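You operate a simulated robot arm through the tools that you are given. There is no shell and no other tool. Be economical: measure what you need, move in short steps, check, and stop when the job is done.

You are at the controls of a simulated robot arm. One attempt, no reset.

TASK
Fetch the 6.5% remnant bobbin from the top of the blue bench and set it on top of the black tall tow spool.

The check looks at the end state, three seconds after you hand in, the way a careful person would. Anything else that was tipped, shoved, dropped, spilled or broken makes it a failure.

THE ROBOT
A 7-joint arm with a two-finger parallel gripper, fixed in place. Base frame: the origin is at the foot of the arm, x ahead of it, y to its left, z up; the work surface is at about z = 0. Lengths are in mm, angles in rad, forces in N, time in s.
With the tool pointing down near the work surface it reaches from about 240 to 620 mm from the base axis. Its first joint turns from -1.152 to 1.152 rad. Payload 2.6 kg.
The TCP is the grasp point between the finger pads, 30 mm short of the fingertips. In the tool frame z runs along the fingers and y along their closing line. The gripper opens to 94 mm. The fingers are 28 mm wide and 10 mm thick; the gripper's body (50 by 96 mm) begins 55 mm behind the TCP.
Orientation is that of the tool frame in the base frame, as a unit quaternion [x, y, z, w]. With the fingers straight down and closing along the base's y, the tool's x points along the base's -x, its y along +y and its z along -z.

THE INTERFACE
- The arm moves only by the tool step_arm. Its arguments are lists of equal length, an entry for each row: "rotation": the turn, a rotation vector about the tool's x, y, z in rad, a list of three; "travel": the shift along the tool's x, y, z in mm, a list of three; "jaw": the finger opening in mm, from 0 to 94. In form: {"rotation": [[wx, wy, wz], ...], "travel": [[dx, dy, dz], ...], "jaw": [jaw, ...]}. A call has 1 to 20 rows; each row is the pose to reach, as a shift and turn from the pose commanded when the call began, along the tool's axes at that moment. A row lasts 0.2 s, in which the tool goes at most 50 mm and 0.15 rad; a call with a longer step from one row to the next is refused whole, and so is a gripper value outside its range. A pose out of reach is approached as far as the arm can. The call stops where the force on the tool passes 40 N (or 10 N more than at its start, if that is more) or the arm is blocked; 0.2 s more then pass. Each finger travels about 72 mm/s and halts on what it meets, pressing with about 21 N; the grip force reading is that of the motor and also rises with nothing between the fingers. The clock runs only during rows and for 0.2 s after the last one: add rows that repeat a pose to give the fingers time. The reply holds the time, the measured pose of the TCP, the force on the tool along the base axes, the opening and the grip force, in the units named above and with some noise, and new pictures: "views" is both (left out), scene, wrist or none.
- Cameras (640 x 400 px; columns grow to the right, rows downward): "scene" is fixed at [34.7, 445.4, 544.3]; the picture's right is [-0.70, -0.71, 0.00], its down [-0.46, 0.45, -0.76] and it looks along [0.54, -0.53, -0.65] (base axes); focal length 268 px, centre (320, 200). "wrist" rides on the gripper at [-37, 0, -58] in the tool frame; the picture's right is [0.00, -1.00, 0.00], its down [0.97, 0.00, -0.24] and it looks along [0.24, 0.00, 0.97] (tool axes); focal length 218 px, centre (320, 200).
- probe_pixels(camera, pixels): there is no depth. For up to 12 entries [column, row, z] of the newest picture of that camera ("zoom" is the newest enlarged one), the place [x, y] in the base frame at which the ray of that pixel passes the height z, good to about 2 mm, but the place of the scene camera against the robot may be out by one fixed shift of up to 18 mm in any direction. No time passes.
- enlarge(camera, box): a new picture of the part [left, top, right, bottom] of that camera's present view, enlarged. No time passes.
- close_job(): hands the job in; it is judged then, once.

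Keep the steps short. Do not move on a guess: measure, check each grasp and each placing, and mend mistakes. In all there are 60 turns and 120 pictures (those below and enlarged ones count). Leave the gripper open and the arm clear of the work at the hand-in unless told otherwise, and finish with a single line.

The tools are called by a JSON object that holds its "fn" and its "kwargs". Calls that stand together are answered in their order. step_arm: Moves the arm, as the interface text tells. Its arguments: {"type":"object","properties":{"rotation":{"type":"array","items":{"type":"array","items":{"type":"number"}}},"travel":{"type":"array","items":{"type":"array","items":{"type":"number"}}},"jaw":{"type":"array","items":{"type":"number"}},"views":{"type":"string","enum":["both","scene","wrist","none"]}},"required":["rotation","travel","jaw"]} The other tools are called the same way: probe_pixels (camera, pixels) gives the place at which the rays of pixels pass given heights; enlarge (camera, box) takes an enlarged picture of a part of a camera's view; close_job () hands the job in.

At the start:

```text
clock: 0.0
position: [241.8, 269.2, 374.7]
tcp_rot: [-0.001, 1.0, 0.002, 0.0]
force: [-0.4, -0.3, -0.4]
opening: 94.0
grip_force: 0.1
```

scene: 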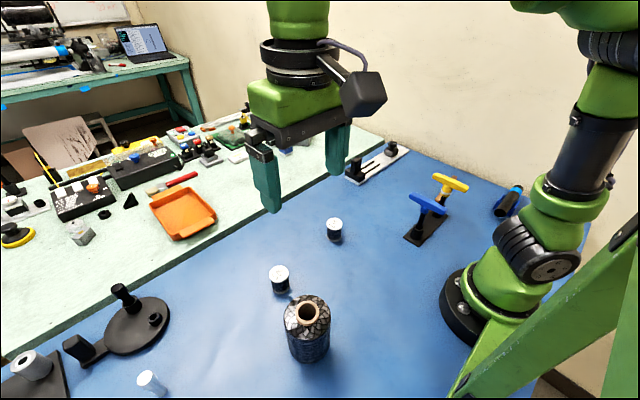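
wrist: 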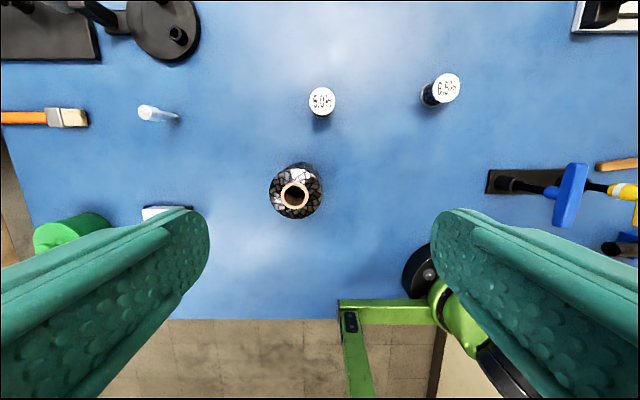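

I see two labelled bobbins at wrist pixels (322,100) and (446,88), and a dark bottle-like object at (295,190). I'll enlarge these to read the labels and find the spool.

{"fn": "enlarge", "kwargs": {"camera": "wrist", "box": [250, 50, 490, 230]}}

{"fn": "enlarge", "kwargs": {"camera": "scene", "box": [220, 200, 380, 380]}}

{"fn": "enlarge", "kwargs": {"camera": "scene", "box": [0, 270, 200, 400]}}

{"fn": "enlarge", "kwargs": {"camera": "wrist", "box": [0, 0, 230, 260]}}

```text
2.22 times, centred on (370, 140) of wrist
```

zoom: 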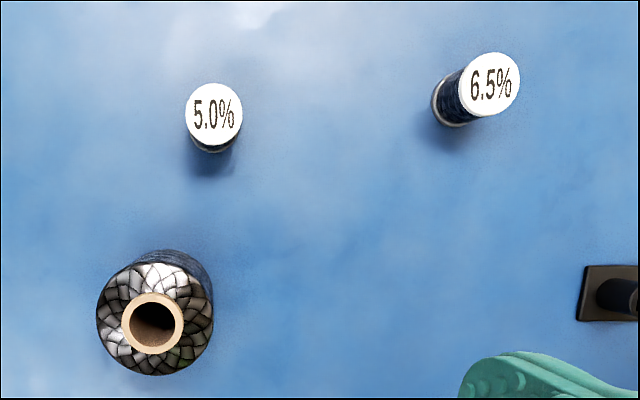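

```text
2.22 times, centred on (300, 290) of scene
```

zoom: 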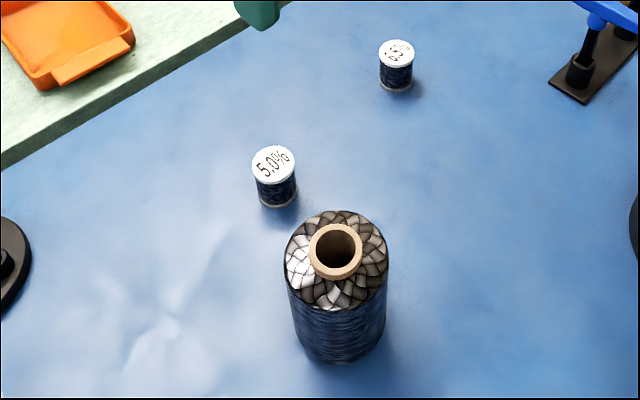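

```text
3.08 times, centred on (100, 335) of scene
```

zoom: 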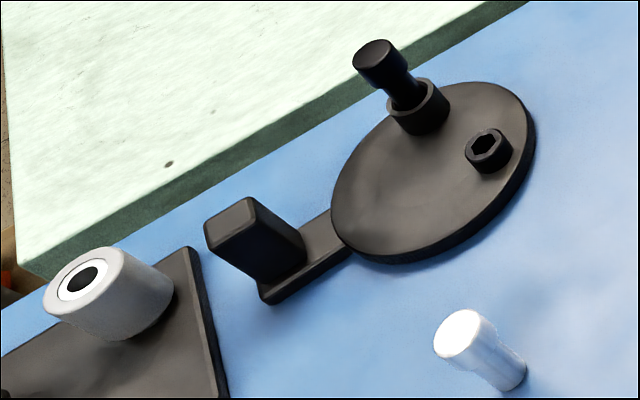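

```text
1.54 times, centred on (115, 130) of wrist
```

zoom: 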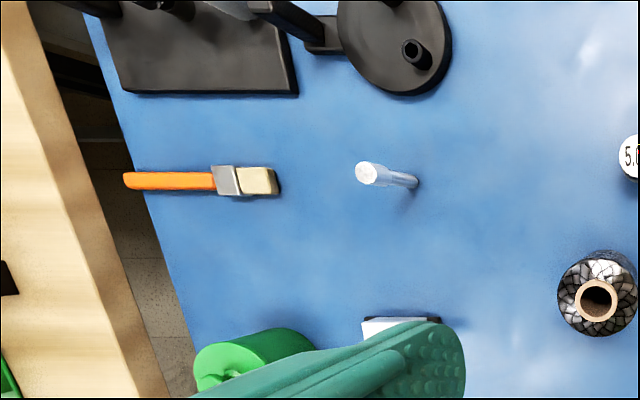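

The 6.5% bobbin is the one at wrist (446,88). The spool is the dark wound body with a cardboard core at (295,190). I'll probe the top and foot of both.

{"fn": "probe_pixels", "kwargs": {"camera": "wrist", "pixels": [[446, 87.8, 30], [446, 87.8, 40], [446, 87.8, 50], [430, 96.5, 0], [432.5, 90, 40], [459.8, 86, 40], [295, 195, 100], [295, 195, 130], [281, 195, 120], [309, 195, 120], [322, 101, 40], [322, 114, 0]]}}

{"fn": "probe_pixels", "kwargs": {"camera": "scene", "pixels": [[334.5, 222, 30], [334.5, 222, 40], [334.5, 222, 50], [334.5, 239, 0], [307, 312, 90], [307, 312, 110], [307, 312, 130], [308, 353, 0], [279, 271, 40], [279, 289, 0]]}}

```text
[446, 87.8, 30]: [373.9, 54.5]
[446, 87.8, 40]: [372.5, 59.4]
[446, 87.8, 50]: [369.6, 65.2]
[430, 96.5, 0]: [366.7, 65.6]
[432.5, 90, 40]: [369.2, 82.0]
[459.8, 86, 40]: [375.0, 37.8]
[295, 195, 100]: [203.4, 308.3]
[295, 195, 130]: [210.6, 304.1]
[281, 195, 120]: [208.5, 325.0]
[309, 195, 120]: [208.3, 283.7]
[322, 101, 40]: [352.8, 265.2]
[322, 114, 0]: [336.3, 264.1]
```

```text
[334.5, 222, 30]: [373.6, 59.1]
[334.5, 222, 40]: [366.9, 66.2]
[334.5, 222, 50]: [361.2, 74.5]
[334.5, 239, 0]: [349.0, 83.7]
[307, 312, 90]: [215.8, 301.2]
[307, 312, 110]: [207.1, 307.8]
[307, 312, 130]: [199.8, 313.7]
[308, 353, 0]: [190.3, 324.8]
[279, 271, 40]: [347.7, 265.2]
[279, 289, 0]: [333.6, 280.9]
```

The probes agree roughly: bobbin near (370,63), about 45 mm across and 40–50 mm tall; spool near (207,306), over 100 mm tall. I'll move in the air to above the bobbin at z≈255 for a closer look.

{"fn": "step_arm", "kwargs": {"rotation": [[0, 0, 0], [0, 0, 0], [0, 0, 0], [0, 0, 0], [0, 0, 0], [0, 0, 0], [0, 0, 0], [0, 0, 0]], "travel": [[-18, -29, 17], [-36, -58, 34], [-54, -87, 51], [-72, -116, 68], [-90, -145, 85], [-108, -174, 102], [-128, -205, 120], [-128, -205, 120]], "jaw": [94, 94, 94, 94, 94, 94, 94, 94]}}

```text
clock: 1.8
position: [370.3, 62.3, 255.4]
tcp_rot: [0.0, 1.0, 0.001, 0.0]
force: [-0.6, -0.2, 0.7]
opening: 94.3
grip_force: 0.1
```

scene: 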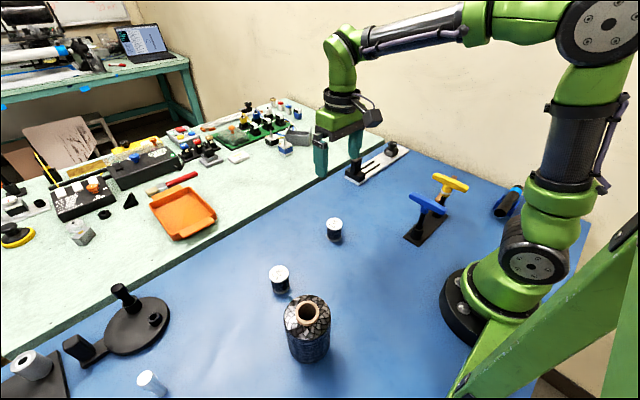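
wrist: 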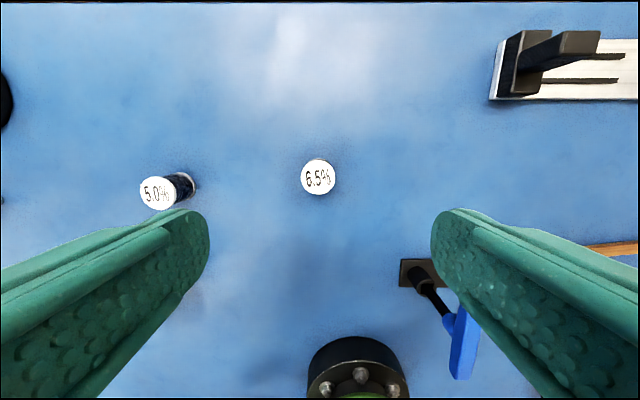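

The bobbin label now sits at wrist (318,177), and a blue T-handle is at (465,345). I'll probe both for the approach.

{"fn": "enlarge", "kwargs": {"camera": "wrist", "box": [270, 145, 366, 205]}}

{"fn": "probe_pixels", "kwargs": {"camera": "wrist", "pixels": [[318, 177, 40], [318, 177, 50], [300.5, 177, 40], [335.5, 177, 40], [318, 159.5, 40], [318, 195, 40], [456, 310, 80], [400, 262, 0], [190, 187, 0], [157, 193, 40]]}}

```text
6.67 times, centred on (318, 175) of wrist
```

zoom: 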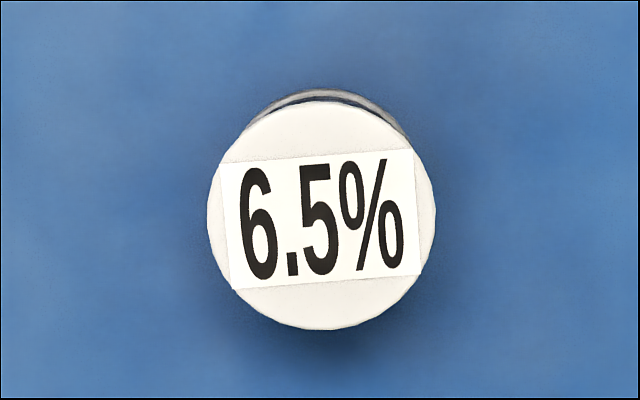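

```text
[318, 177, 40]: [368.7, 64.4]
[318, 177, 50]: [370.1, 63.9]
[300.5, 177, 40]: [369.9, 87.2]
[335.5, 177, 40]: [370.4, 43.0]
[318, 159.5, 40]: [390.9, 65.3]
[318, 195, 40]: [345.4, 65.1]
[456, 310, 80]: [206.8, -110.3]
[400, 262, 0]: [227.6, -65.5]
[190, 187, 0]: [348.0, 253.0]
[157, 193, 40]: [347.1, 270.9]
```

The bobbin centre is (369.5, 64.2), about 42 mm across, with its top near z=48. I'll centre over it and descend to z≈85, where the fingertips are still above its top.

{"fn": "step_arm", "kwargs": {"rotation": [[0, 0, 0], [0, 0, 0], [0, 0, 0], [0, 0, 0], [0, 0, 0], [0, 0, 0]], "travel": [[0.8, 1.9, 40], [0.8, 1.9, 80], [0.8, 1.9, 120], [0.8, 1.9, 150], [0.8, 1.9, 170], [0.8, 1.9, 170]], "jaw": [94, 94, 94, 94, 94, 94], "views": "both"}}

```text
clock: 3.2
position: [368.0, 65.9, 84.8]
tcp_rot: [0.0, 1.0, 0.002, 0.0]
force: [-0.5, -0.3, 0.2]
opening: 93.8
grip_force: 0.0
```

scene: 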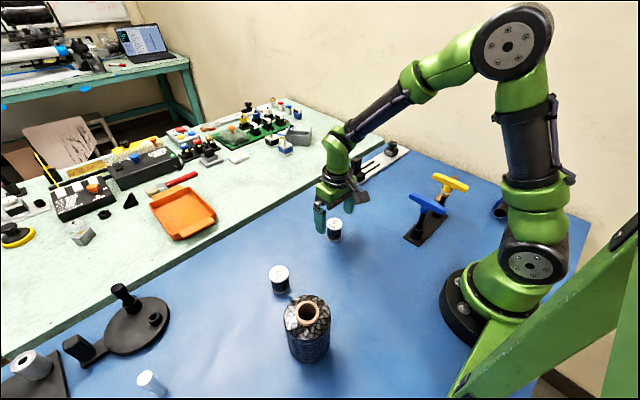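
wrist: 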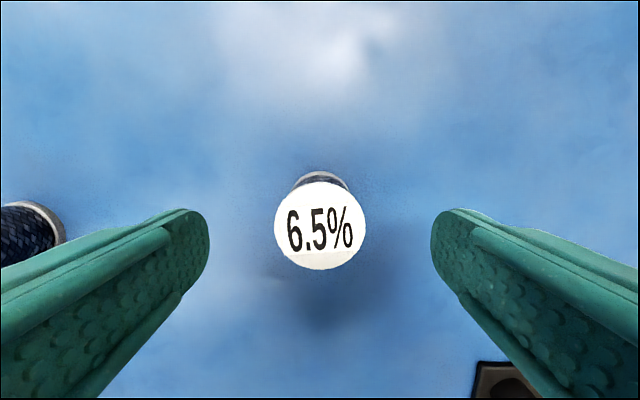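

The label is at (320,225), 92 px wide, centred between the fingers. I'll probe its edges.

{"fn": "probe_pixels", "kwargs": {"camera": "wrist", "pixels": [[320, 225, 44], [320, 225, 50], [274, 225, 48], [366, 225, 48], [320, 181.5, 48], [320, 270, 48], [320, 171, 0]]}}

{"fn": "enlarge", "kwargs": {"camera": "scene", "box": [290, 180, 386, 260]}}

```text
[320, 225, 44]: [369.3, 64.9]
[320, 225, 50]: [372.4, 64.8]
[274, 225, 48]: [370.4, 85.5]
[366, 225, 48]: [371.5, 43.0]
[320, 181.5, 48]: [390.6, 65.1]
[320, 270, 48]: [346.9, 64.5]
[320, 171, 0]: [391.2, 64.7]
```

```text
5.00 times, centred on (338, 220) of scene
```

zoom: 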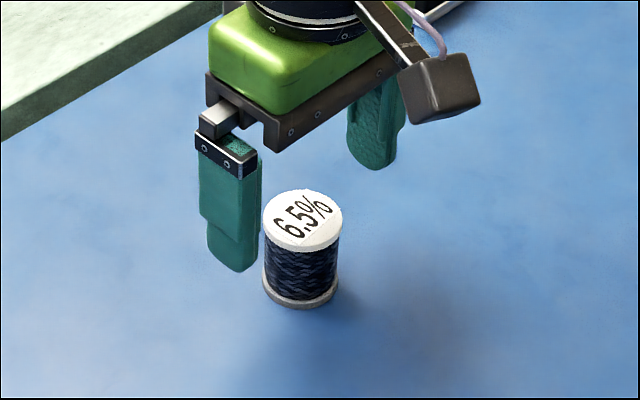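

The probes agree on centre (369.5, 64.7), height about 48. I'll descend to z≈37 (tips about 7 mm above the bench).

{"fn": "step_arm", "kwargs": {"rotation": [[0, 0, 0], [0, 0, 0], [0, 0, 0], [0, 0, 0]], "travel": [[-0.8, -0.8, 16], [-0.8, -0.8, 32], [-0.8, -0.8, 48], [-0.8, -0.8, 48]], "jaw": [94, 94, 94, 94], "views": "wrist"}}

```text
clock: 4.2
position: [370.9, 65.4, 36.1]
tcp_rot: [-0.001, 1.0, 0.001, 0.0]
force: [0.3, -0.6, 0.9]
opening: 94.2
grip_force: 0.0
```

wrist: 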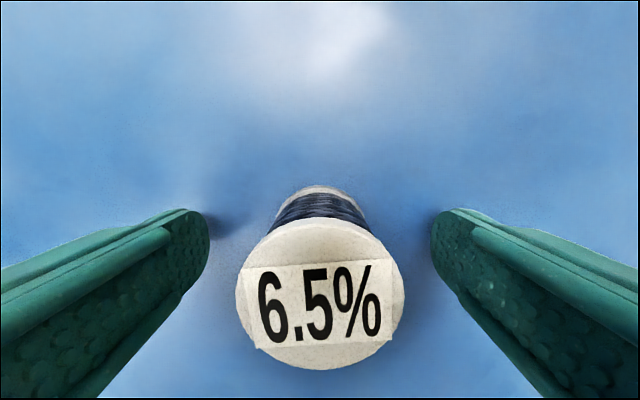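

The fingers straddle the bobbin evenly, so I'll close slowly to grip it.

{"fn": "step_arm", "kwargs": {"rotation": [[0, 0, 0], [0, 0, 0], [0, 0, 0], [0, 0, 0], [0, 0, 0], [0, 0, 0]], "travel": [[0, 0, 0], [0, 0, 0], [0, 0, 0], [0, 0, 0], [0, 0, 0], [0, 0, 0]], "jaw": [70, 54, 46, 38, 34, 34], "views": "wrist"}}

```text
clock: 5.6
position: [370.6, 64.5, 38.5]
tcp_rot: [0.0, 1.0, 0.002, 0.0]
force: [-1.4, -0.4, 1.1]
opening: 40.9
grip_force: 21.0
```

wrist: 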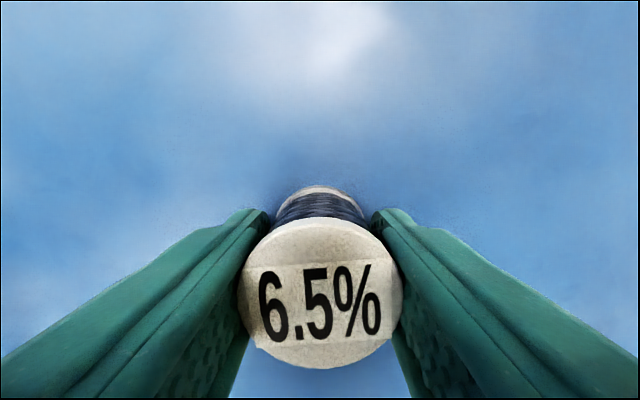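

The jaws stopped at 40.9 mm with 21 N: the bobbin is held. I'll lift it straight up 60 mm and check it hangs straight.

{"fn": "step_arm", "kwargs": {"rotation": [[0, 0, 0], [0, 0, 0], [0, 0, 0], [0, 0, 0]], "travel": [[0, 0, -15], [0, 0, -35], [0, 0, -60], [0, 0, -60]], "jaw": [34, 34, 34, 34]}}

```text
clock: 6.6
position: [370.8, 65.4, 98.3]
tcp_rot: [0.0, 1.0, 0.001, -0.001]
force: [-0.5, -0.6, -0.6]
opening: 40.3
grip_force: 20.9
```

scene: 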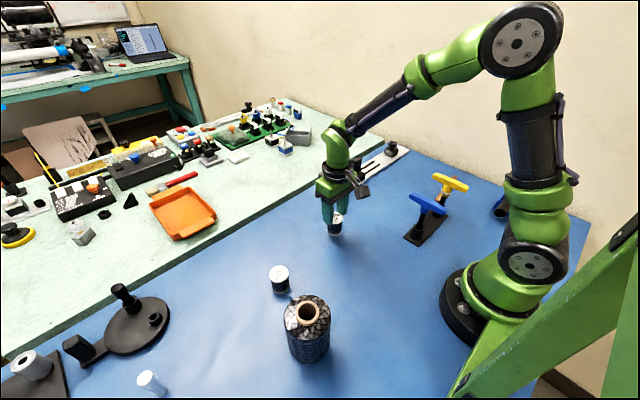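
wrist: 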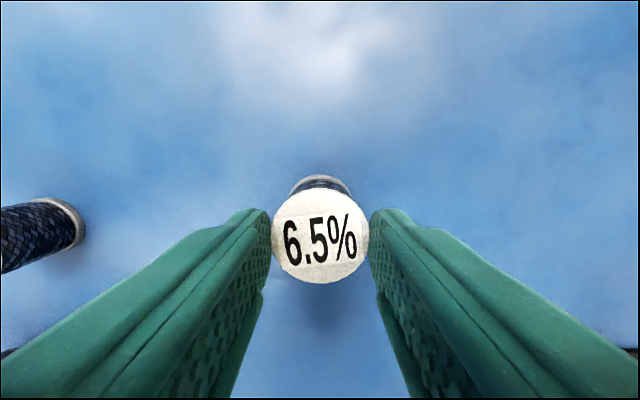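

The label shrank from about 165 to 97 px wide, so the bobbin has slid down in the grip. I'll look closely before doing anything.

{"fn": "enlarge", "kwargs": {"camera": "scene", "box": [290, 180, 386, 260]}}

{"fn": "enlarge", "kwargs": {"camera": "wrist", "box": [240, 150, 400, 300]}}

```text
5.00 times, centred on (338, 220) of scene
```

zoom: 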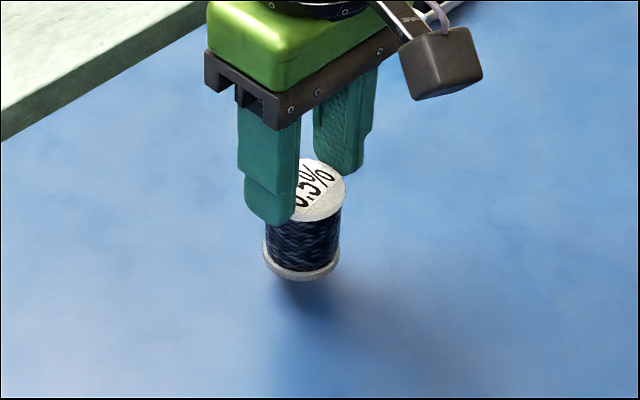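

```text
2.67 times, centred on (320, 225) of wrist
```

zoom: 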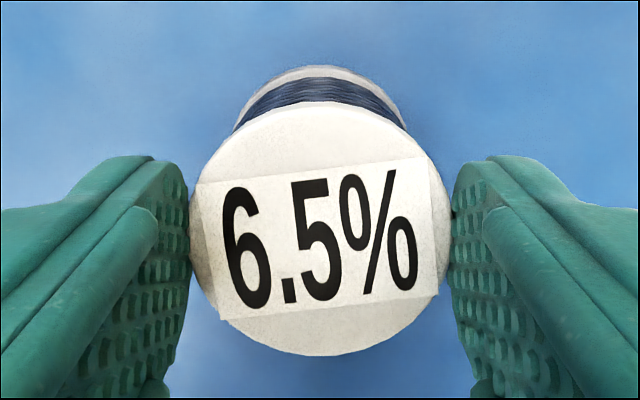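

The bobbin is held only by its top flange at the fingertips, with its foot about 18 mm above the bench. I'll lower it back before it drops, going down 24 mm so that it stands.

{"fn": "step_arm", "kwargs": {"rotation": [[0, 0, 0], [0, 0, 0], [0, 0, 0]], "travel": [[0, 0, 13], [0, 0, 20], [0, 0, 24]], "jaw": [34, 34, 34]}}

```text
clock: 7.4
position: [372.5, 65.0, 74.2]
tcp_rot: [0.0, 1.0, 0.002, 0.001]
force: [-3.0, -2.2, 16.9]
opening: 40.5
grip_force: 21.7
```

scene: 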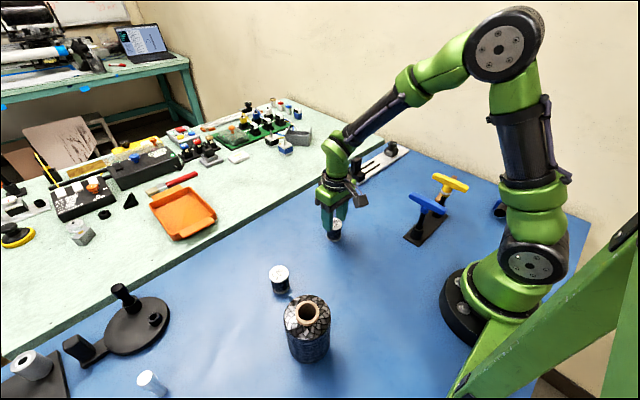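
wrist: 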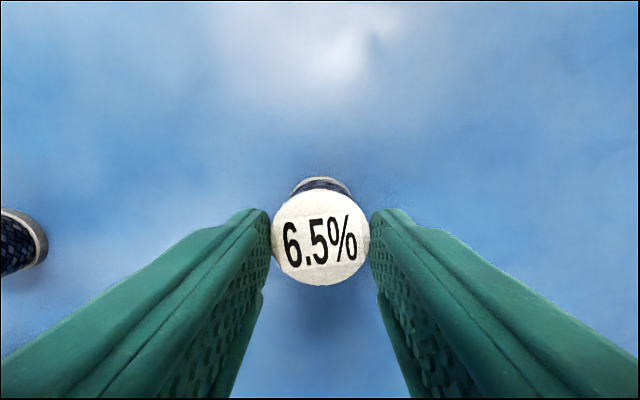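

Force is +17 N upward, so the bobbin stands on the bench and the tip grip does hold against a push. I'll open, check it stands upright, go down to z≈60 so the tips reach mid-body, and regrip.

{"fn": "step_arm", "kwargs": {"rotation": [[0, 0, 0], [0, 0, 0], [0, 0, 0], [0, 0, 0]], "travel": [[0, 0, -3], [0, 0, -3], [0, 0, -3], [0, 0, -3]], "jaw": [34, 50, 64, 64]}}

```text
clock: 8.4
position: [370.0, 65.3, 76.5]
tcp_rot: [0.0, 1.0, 0.001, 0.0]
force: [0.7, 0.2, -0.3]
opening: 63.8
grip_force: 0.1
```

scene: 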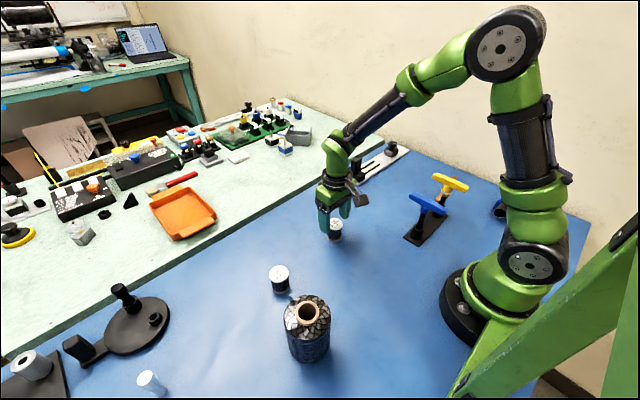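
wrist: 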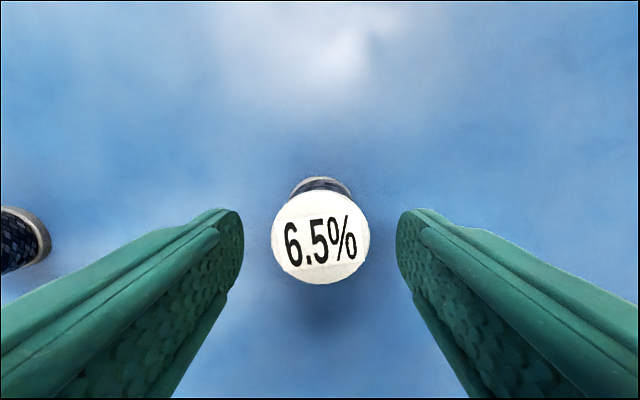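

It stands upright at (320,237). I'll descend 16 mm, regrip, and view.

{"fn": "step_arm", "kwargs": {"rotation": [[0, 0, 0], [0, 0, 0], [0, 0, 0], [0, 0, 0], [0, 0, 0], [0, 0, 0], [0, 0, 0]], "travel": [[0, 0, 8], [0, 0, 16], [0, 0, 16], [0, 0, 16], [0, 0, 16], [0, 0, 16], [0, 0, 16]], "jaw": [64, 64, 54, 46, 40, 30, 30], "views": "wrist"}}

{"fn": "step_arm", "kwargs": {"rotation": [[0, 0, 0], [0, 0, 0], [0, 0, 0], [0, 0, 0]], "travel": [[0, 0, -3], [0, 0, -6], [0, 0, -10], [0, 0, -10]], "jaw": [30, 30, 30, 30]}}

```text
clock: 10.0
position: [370.6, 65.5, 60.9]
tcp_rot: [0.0, 1.0, 0.001, 0.0]
force: [-0.2, 0.4, -0.5]
opening: 40.3
grip_force: 20.7
```

wrist: 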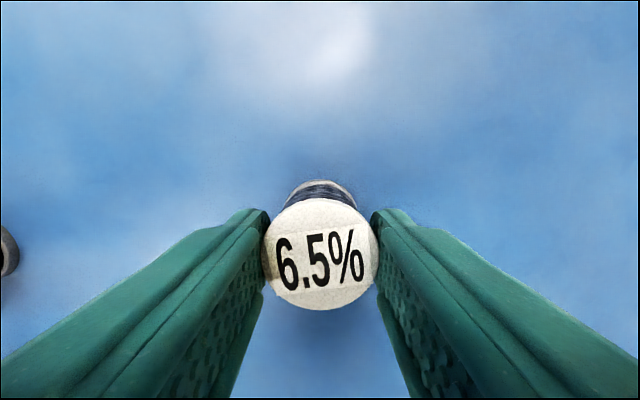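

```text
clock: 11.0
position: [371.0, 64.4, 69.6]
tcp_rot: [0.0, 1.0, 0.001, 0.0]
force: [0.1, 0.6, -1.4]
opening: 40.4
grip_force: 21.0
```

scene: 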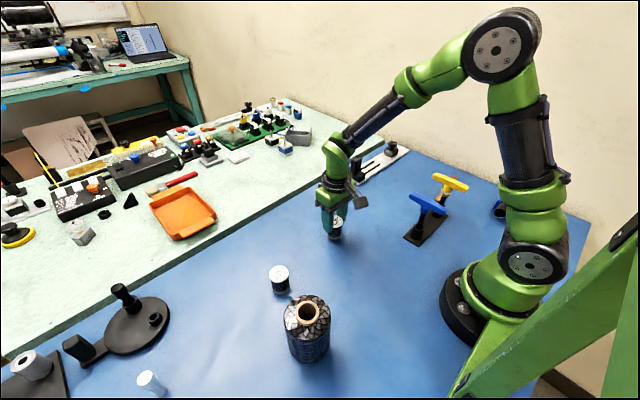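
wrist: 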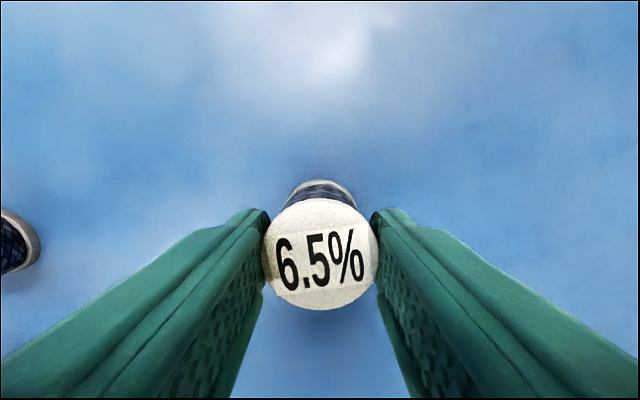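

This time the label is unchanged at 115 px wide and (320,254), so there's no slip. The bobbin's foot is about 60.7 mm below the TCP. I'll lift another 60 mm gently and check again.

{"fn": "step_arm", "kwargs": {"rotation": [[0, 0, 0], [0, 0, 0], [0, 0, 0], [0, 0, 0], [0, 0, 0]], "travel": [[0, 0, -12], [0, 0, -26], [0, 0, -44], [0, 0, -60], [0, 0, -60]], "jaw": [30, 30, 30, 30, 30], "views": "wrist"}}

```text
clock: 12.2
position: [370.8, 63.7, 131.6]
tcp_rot: [0.0, 1.0, 0.001, 0.0]
force: [0.3, 0.1, -1.4]
opening: 40.0
grip_force: 20.5
```

wrist: 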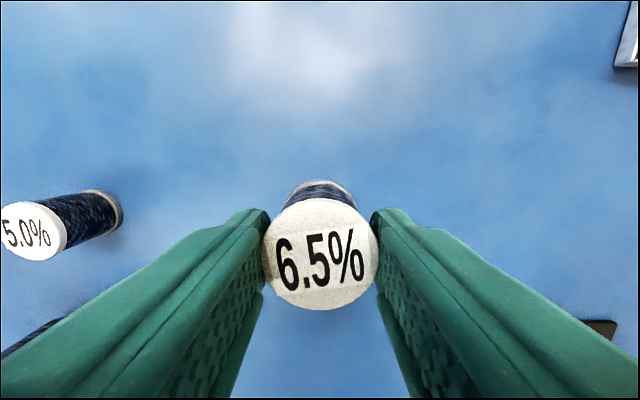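

Held firmly with no slip. I'll raise to z≈270, then carry it over to about (165,300), so the camera sees the spool just ahead of the bobbin.

{"fn": "step_arm", "kwargs": {"rotation": [[0, 0, 0], [0, 0, 0], [0, 0, 0], [0, 0, 0], [0, 0, 0], [0, 0, 0], [0, 0, 0], [0, 0, 0], [0, 0, 0], [0, 0, 0], [0, 0, 0], [0, 0, 0], [0, 0, 0], [0, 0, 0], [0, 0, 0], [0, 0, 0], [0, 0, 0]], "travel": [[0, 0, -20], [0, 0, -45], [0, 0, -70], [0, 0, -95], [0, 0, -120], [8, 10, -140], [25, 30, -140], [47, 56, -140], [70, 82, -140], [93, 108, -140], [116, 134, -140], [139, 160, -140], [162, 186, -140], [185, 212, -140], [198, 228, -140], [205, 236, -140], [205, 236, -140]], "jaw": [30, 30, 30, 30, 30, 30, 30, 30, 30, 30, 30, 30, 30, 30, 30, 30, 30]}}

```text
clock: 15.8
position: [165.6, 300.7, 270.7]
tcp_rot: [0.0, 1.0, 0.002, 0.0]
force: [0.3, 0.1, -0.8]
opening: 40.0
grip_force: 20.9
```

scene: 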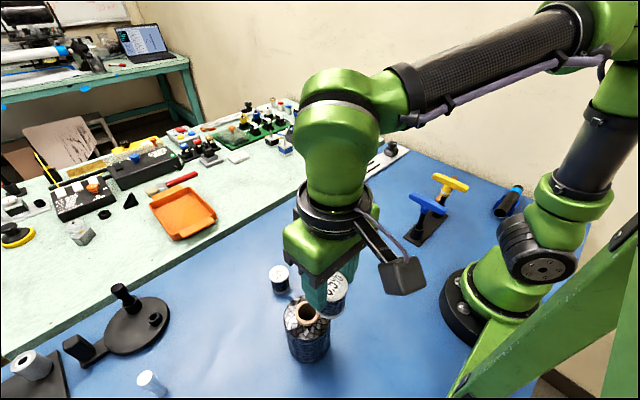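
wrist: 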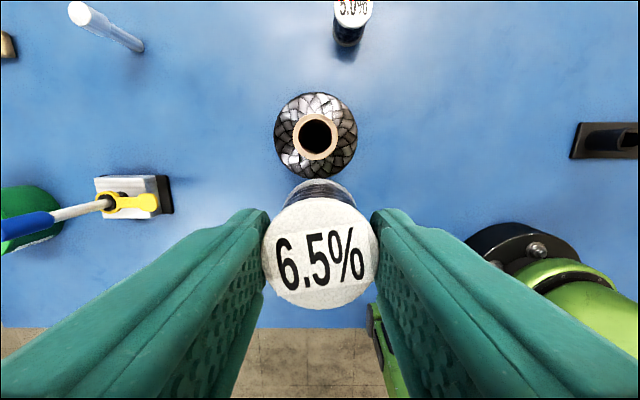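

The spool's core ring is clear at wrist (315.5,137). I'll enlarge it and probe the ring and body.

{"fn": "enlarge", "kwargs": {"camera": "wrist", "box": [260, 85, 372, 185]}}

{"fn": "probe_pixels", "kwargs": {"camera": "wrist", "pixels": [[315.5, 137, 100], [315.5, 137, 120], [315.5, 137, 140], [293, 137, 125], [338, 137, 125], [315.5, 114, 125], [315.5, 160, 125]]}}

```text
4.00 times, centred on (316, 135) of wrist
```

zoom: 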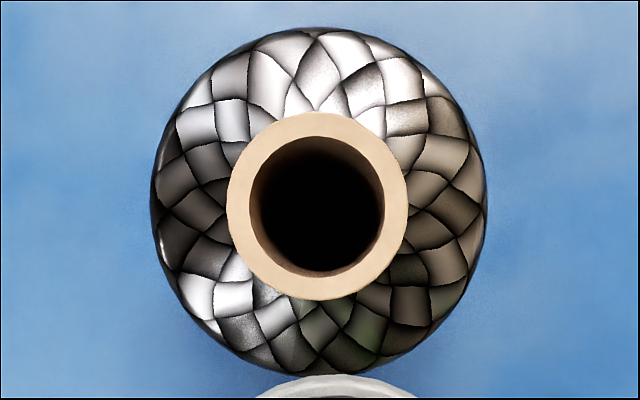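

```text
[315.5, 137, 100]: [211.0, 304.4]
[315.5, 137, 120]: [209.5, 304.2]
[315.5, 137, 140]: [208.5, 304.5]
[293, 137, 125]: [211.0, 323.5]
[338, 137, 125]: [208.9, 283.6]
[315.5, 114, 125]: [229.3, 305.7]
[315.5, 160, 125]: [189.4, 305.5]
```

Ring centre is (210, 304.3), ring about 40 mm across. From the earlier ray crossing its top is near z≈127. I'll probe the held label for the bobbin's exact place under the tool.

{"fn": "probe_pixels", "kwargs": {"camera": "wrist", "pixels": [[320, 254, 258], [320, 199, 258], [320, 309.5, 258], [320, 179, 210], [315.2, 136.5, 127], [315.2, 136.5, 127]]}}

```text
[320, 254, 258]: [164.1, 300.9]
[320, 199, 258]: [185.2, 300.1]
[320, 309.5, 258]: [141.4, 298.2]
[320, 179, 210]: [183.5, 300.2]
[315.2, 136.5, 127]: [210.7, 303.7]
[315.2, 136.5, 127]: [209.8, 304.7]
```

The bobbin hangs upright, centred at (164,300). It needs +46 in x and +4.3 in y. I'll move over the ring first, then lower 60 mm, leaving the foot at about z=150, and check.

{"fn": "step_arm", "kwargs": {"rotation": [[0, 0, 0], [0, 0, 0], [0, 0, 0], [0, 0, 0], [0, 0, 0], [0, 0, 0], [0, 0, 0]], "travel": [[-15, 1.5, 0], [-31, 3, 0], [-46, 4.3, 0], [-46, 4.3, 20], [-46, 4.3, 40], [-46, 4.3, 60], [-46, 4.3, 60]], "jaw": [30, 30, 30, 30, 30, 30, 30]}}

{"fn": "enlarge", "kwargs": {"camera": "scene", "box": [240, 230, 380, 370]}}

```text
clock: 17.4
position: [211.0, 305.6, 210.1]
tcp_rot: [0.0, 1.0, 0.001, 0.0]
force: [0.5, 0.0, -0.6]
opening: 40.2
grip_force: 21.0
```

scene: 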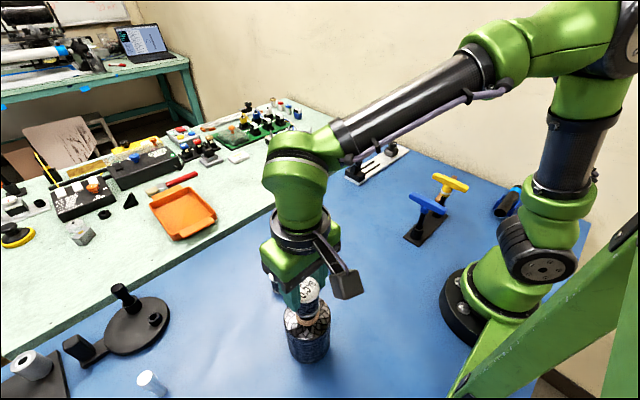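
wrist: 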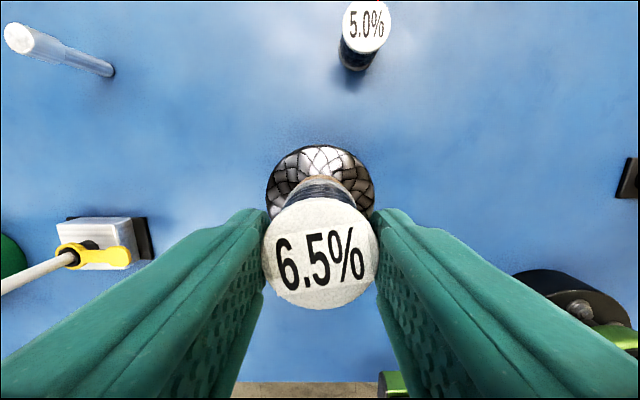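

```text
2.86 times, centred on (310, 300) of scene
```

zoom: 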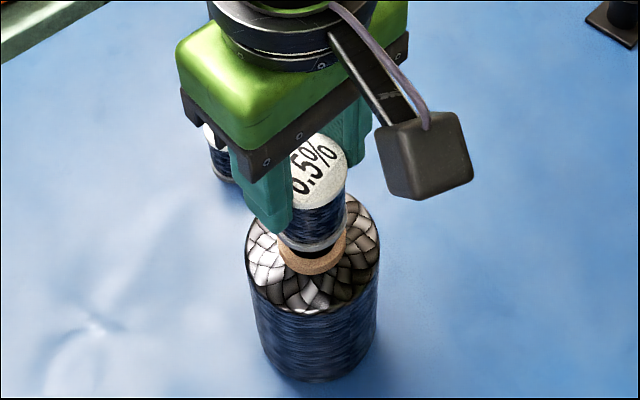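

The bobbin lines up with the ring, foot some 20 mm above it. I'll lower 14 mm more and look.

{"fn": "step_arm", "kwargs": {"rotation": [[0, 0, 0], [0, 0, 0], [0, 0, 0]], "travel": [[0, 0, 7], [0, 0, 14], [0, 0, 14]], "jaw": [30, 30, 30], "views": "none"}}

{"fn": "enlarge", "kwargs": {"camera": "scene", "box": [270, 260, 350, 340]}}

{"fn": "enlarge", "kwargs": {"camera": "wrist", "box": [260, 130, 380, 210]}}

```text
clock: 18.2
position: [211.2, 305.1, 197.0]
tcp_rot: [0.0, 1.0, 0.0, -0.001]
force: [0.4, 0.1, -1.1]
opening: 40.6
grip_force: 21.0
```

```text
5.00 times, centred on (310, 300) of scene
```

zoom: 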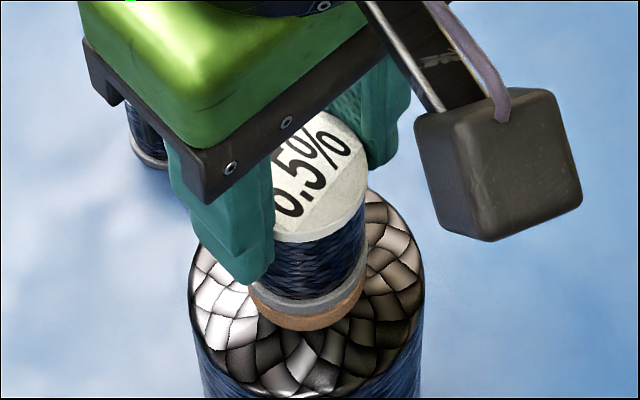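

```text
5.00 times, centred on (320, 170) of wrist
```

zoom: 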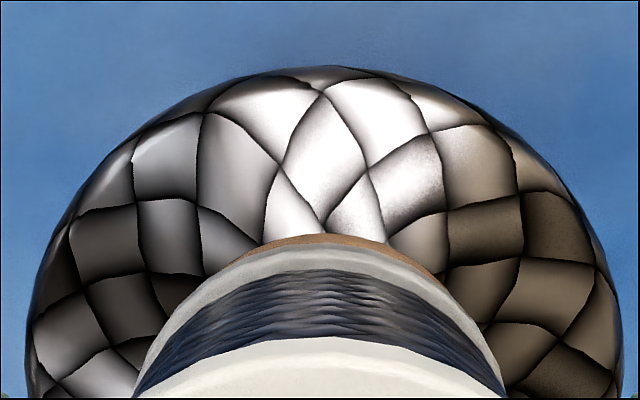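

The foot is just above the ring and concentric. I'll lower in small steps, watching force.

{"fn": "step_arm", "kwargs": {"rotation": [[0, 0, 0], [0, 0, 0]], "travel": [[0, 0, 2], [0, 0, 4]], "jaw": [30, 30], "views": "none"}}

{"fn": "enlarge", "kwargs": {"camera": "scene", "box": [270, 260, 350, 340]}}

```text
clock: 18.8
position: [211.4, 304.9, 192.1]
tcp_rot: [0.0, 1.0, 0.0, -0.001]
force: [0.6, 0.0, -0.6]
opening: 40.1
grip_force: 20.9
```

```text
5.00 times, centred on (310, 300) of scene
```

zoom: 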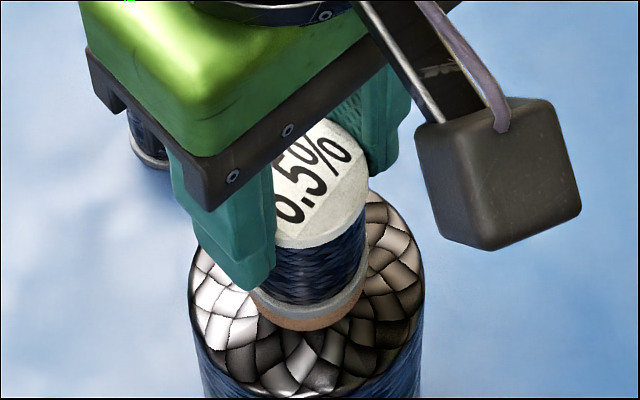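

No contact yet; down 2 mm more.

{"fn": "step_arm", "kwargs": {"rotation": [[0, 0, 0], [0, 0, 0]], "travel": [[0, 0, 2], [0, 0, 2]], "jaw": [30, 30], "views": "none"}}

```text
clock: 19.4
position: [212.1, 304.9, 190.9]
tcp_rot: [0.0, 1.0, 0.0, -0.001]
force: [0.2, 0.2, -0.7]
opening: 40.3
grip_force: 21.0
```

Force is still -0.7 N; down 2 mm more.

{"fn": "step_arm", "kwargs": {"rotation": [[0, 0, 0], [0, 0, 0]], "travel": [[0, 0, 1.5], [0, 0, 2]], "jaw": [30, 30], "views": "none"}}

{"fn": "enlarge", "kwargs": {"camera": "scene", "box": [280, 290, 340, 330]}}

```text
clock: 20.0
position: [211.2, 304.2, 191.2]
tcp_rot: [0.001, 1.0, 0.003, 0.001]
force: [-2.2, -2.5, 17.1]
opening: 40.3
grip_force: 21.0
```

```text
10.00 times, centred on (310, 310) of scene
```

zoom: 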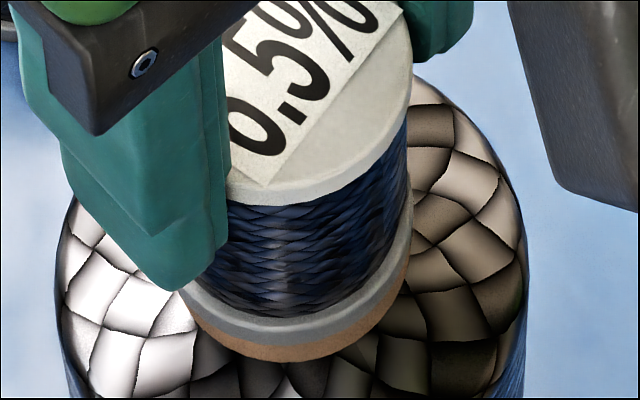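

Contact: +17 N, and the foot sits flush and concentric on the ring. I'll ease up 1 mm to relieve the push, then open slowly to 60 mm.

{"fn": "step_arm", "kwargs": {"rotation": [[0, 0, 0], [0, 0, 0], [0, 0, 0], [0, 0, 0], [0, 0, 0], [0, 0, 0]], "travel": [[0, 0, -0.8], [0, 0, -1], [0, 0, -1], [0, 0, -1], [0, 0, -1], [0, 0, -1]], "jaw": [30, 30, 42, 48, 54, 64]}}

{"fn": "enlarge", "kwargs": {"camera": "scene", "box": [270, 260, 350, 340]}}

```text
clock: 21.4
position: [211.2, 304.9, 190.8]
tcp_rot: [0.0, 1.0, 0.001, 0.001]
force: [0.6, 0.0, 0.6]
opening: 64.1
grip_force: 0.1
```

scene: 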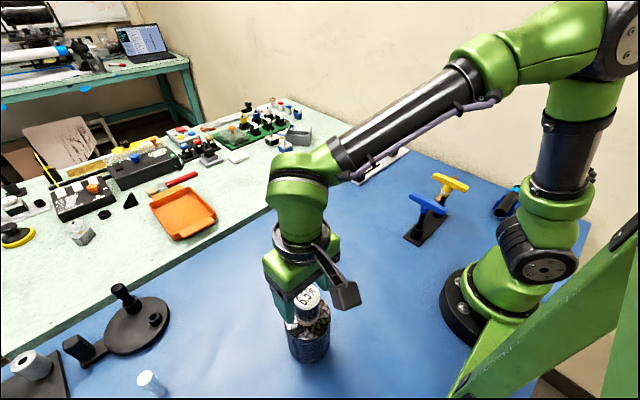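
wrist: 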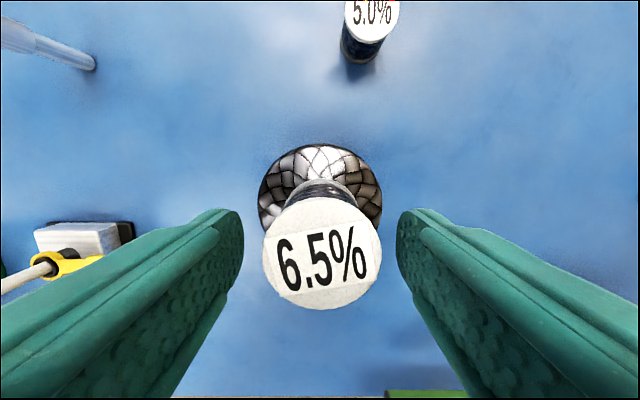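

```text
5.00 times, centred on (310, 300) of scene
```

zoom: 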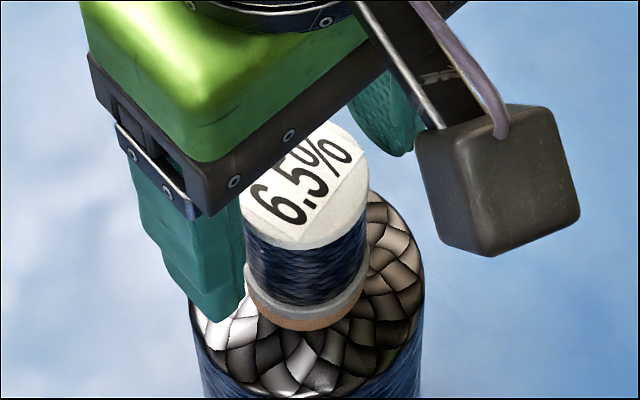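

Released, and the bobbin stands straight. I'll open fully, rise straight up 150 mm, and then move off to the side.

{"fn": "step_arm", "kwargs": {"rotation": [[0, 0, 0], [0, 0, 0], [0, 0, 0], [0, 0, 0], [0, 0, 0], [0, 0, 0], [0, 0, 0], [0, 0, 0], [0, 0, 0], [0, 0, 0]], "travel": [[0, 0, 0], [0, 0, -10], [0, 0, -30], [0, 0, -60], [0, 0, -95], [0, 0, -130], [-30, -20, -150], [-65, -45, -150], [-95, -70, -150], [-95, -70, -150]], "jaw": [80, 90, 94, 94, 94, 94, 94, 94, 94, 94]}}

{"fn": "enlarge", "kwargs": {"camera": "scene", "box": [250, 240, 370, 370]}}

```text
clock: 23.6
position: [307.6, 233.6, 339.6]
tcp_rot: [0.0, 1.0, 0.002, 0.0]
force: [-0.1, 1.2, -0.5]
opening: 93.9
grip_force: 0.0
```

scene: 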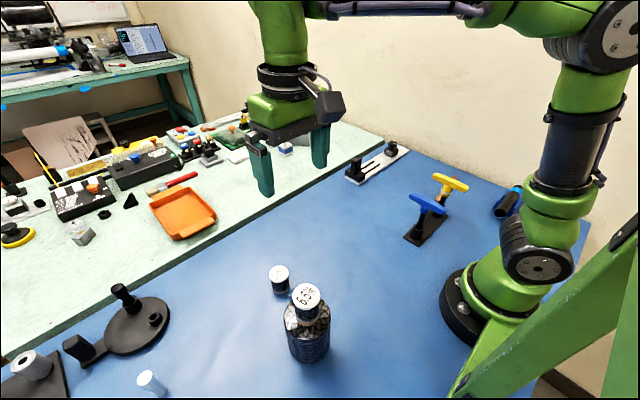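
wrist: 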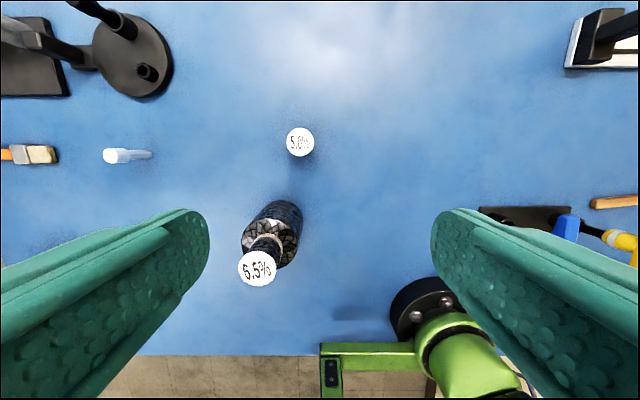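

```text
3.08 times, centred on (310, 305) of scene
```

zoom: 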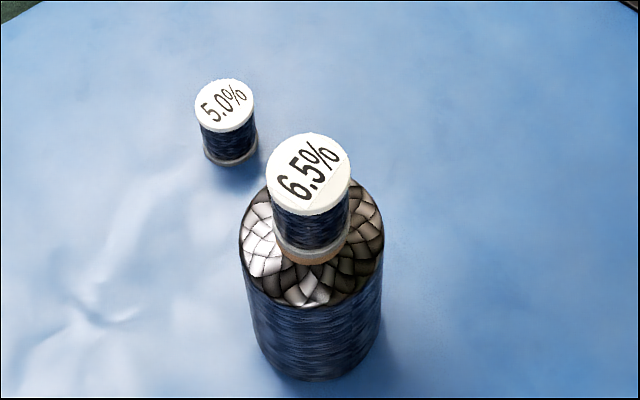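

The 6.5% bobbin stands upright and centred on the spool's core. The spool and the 5.0% bobbin haven't moved, and the gripper is open and clear. Handing in.

{"fn": "close_job", "kwargs": {}}

```text
The job is handed in.
```

The 6.5% bobbin is standing upright and centred on top of the black tall tow spool; it slipped in the grip on the first lift and was set back down and regripped, and nothing else was disturbed.
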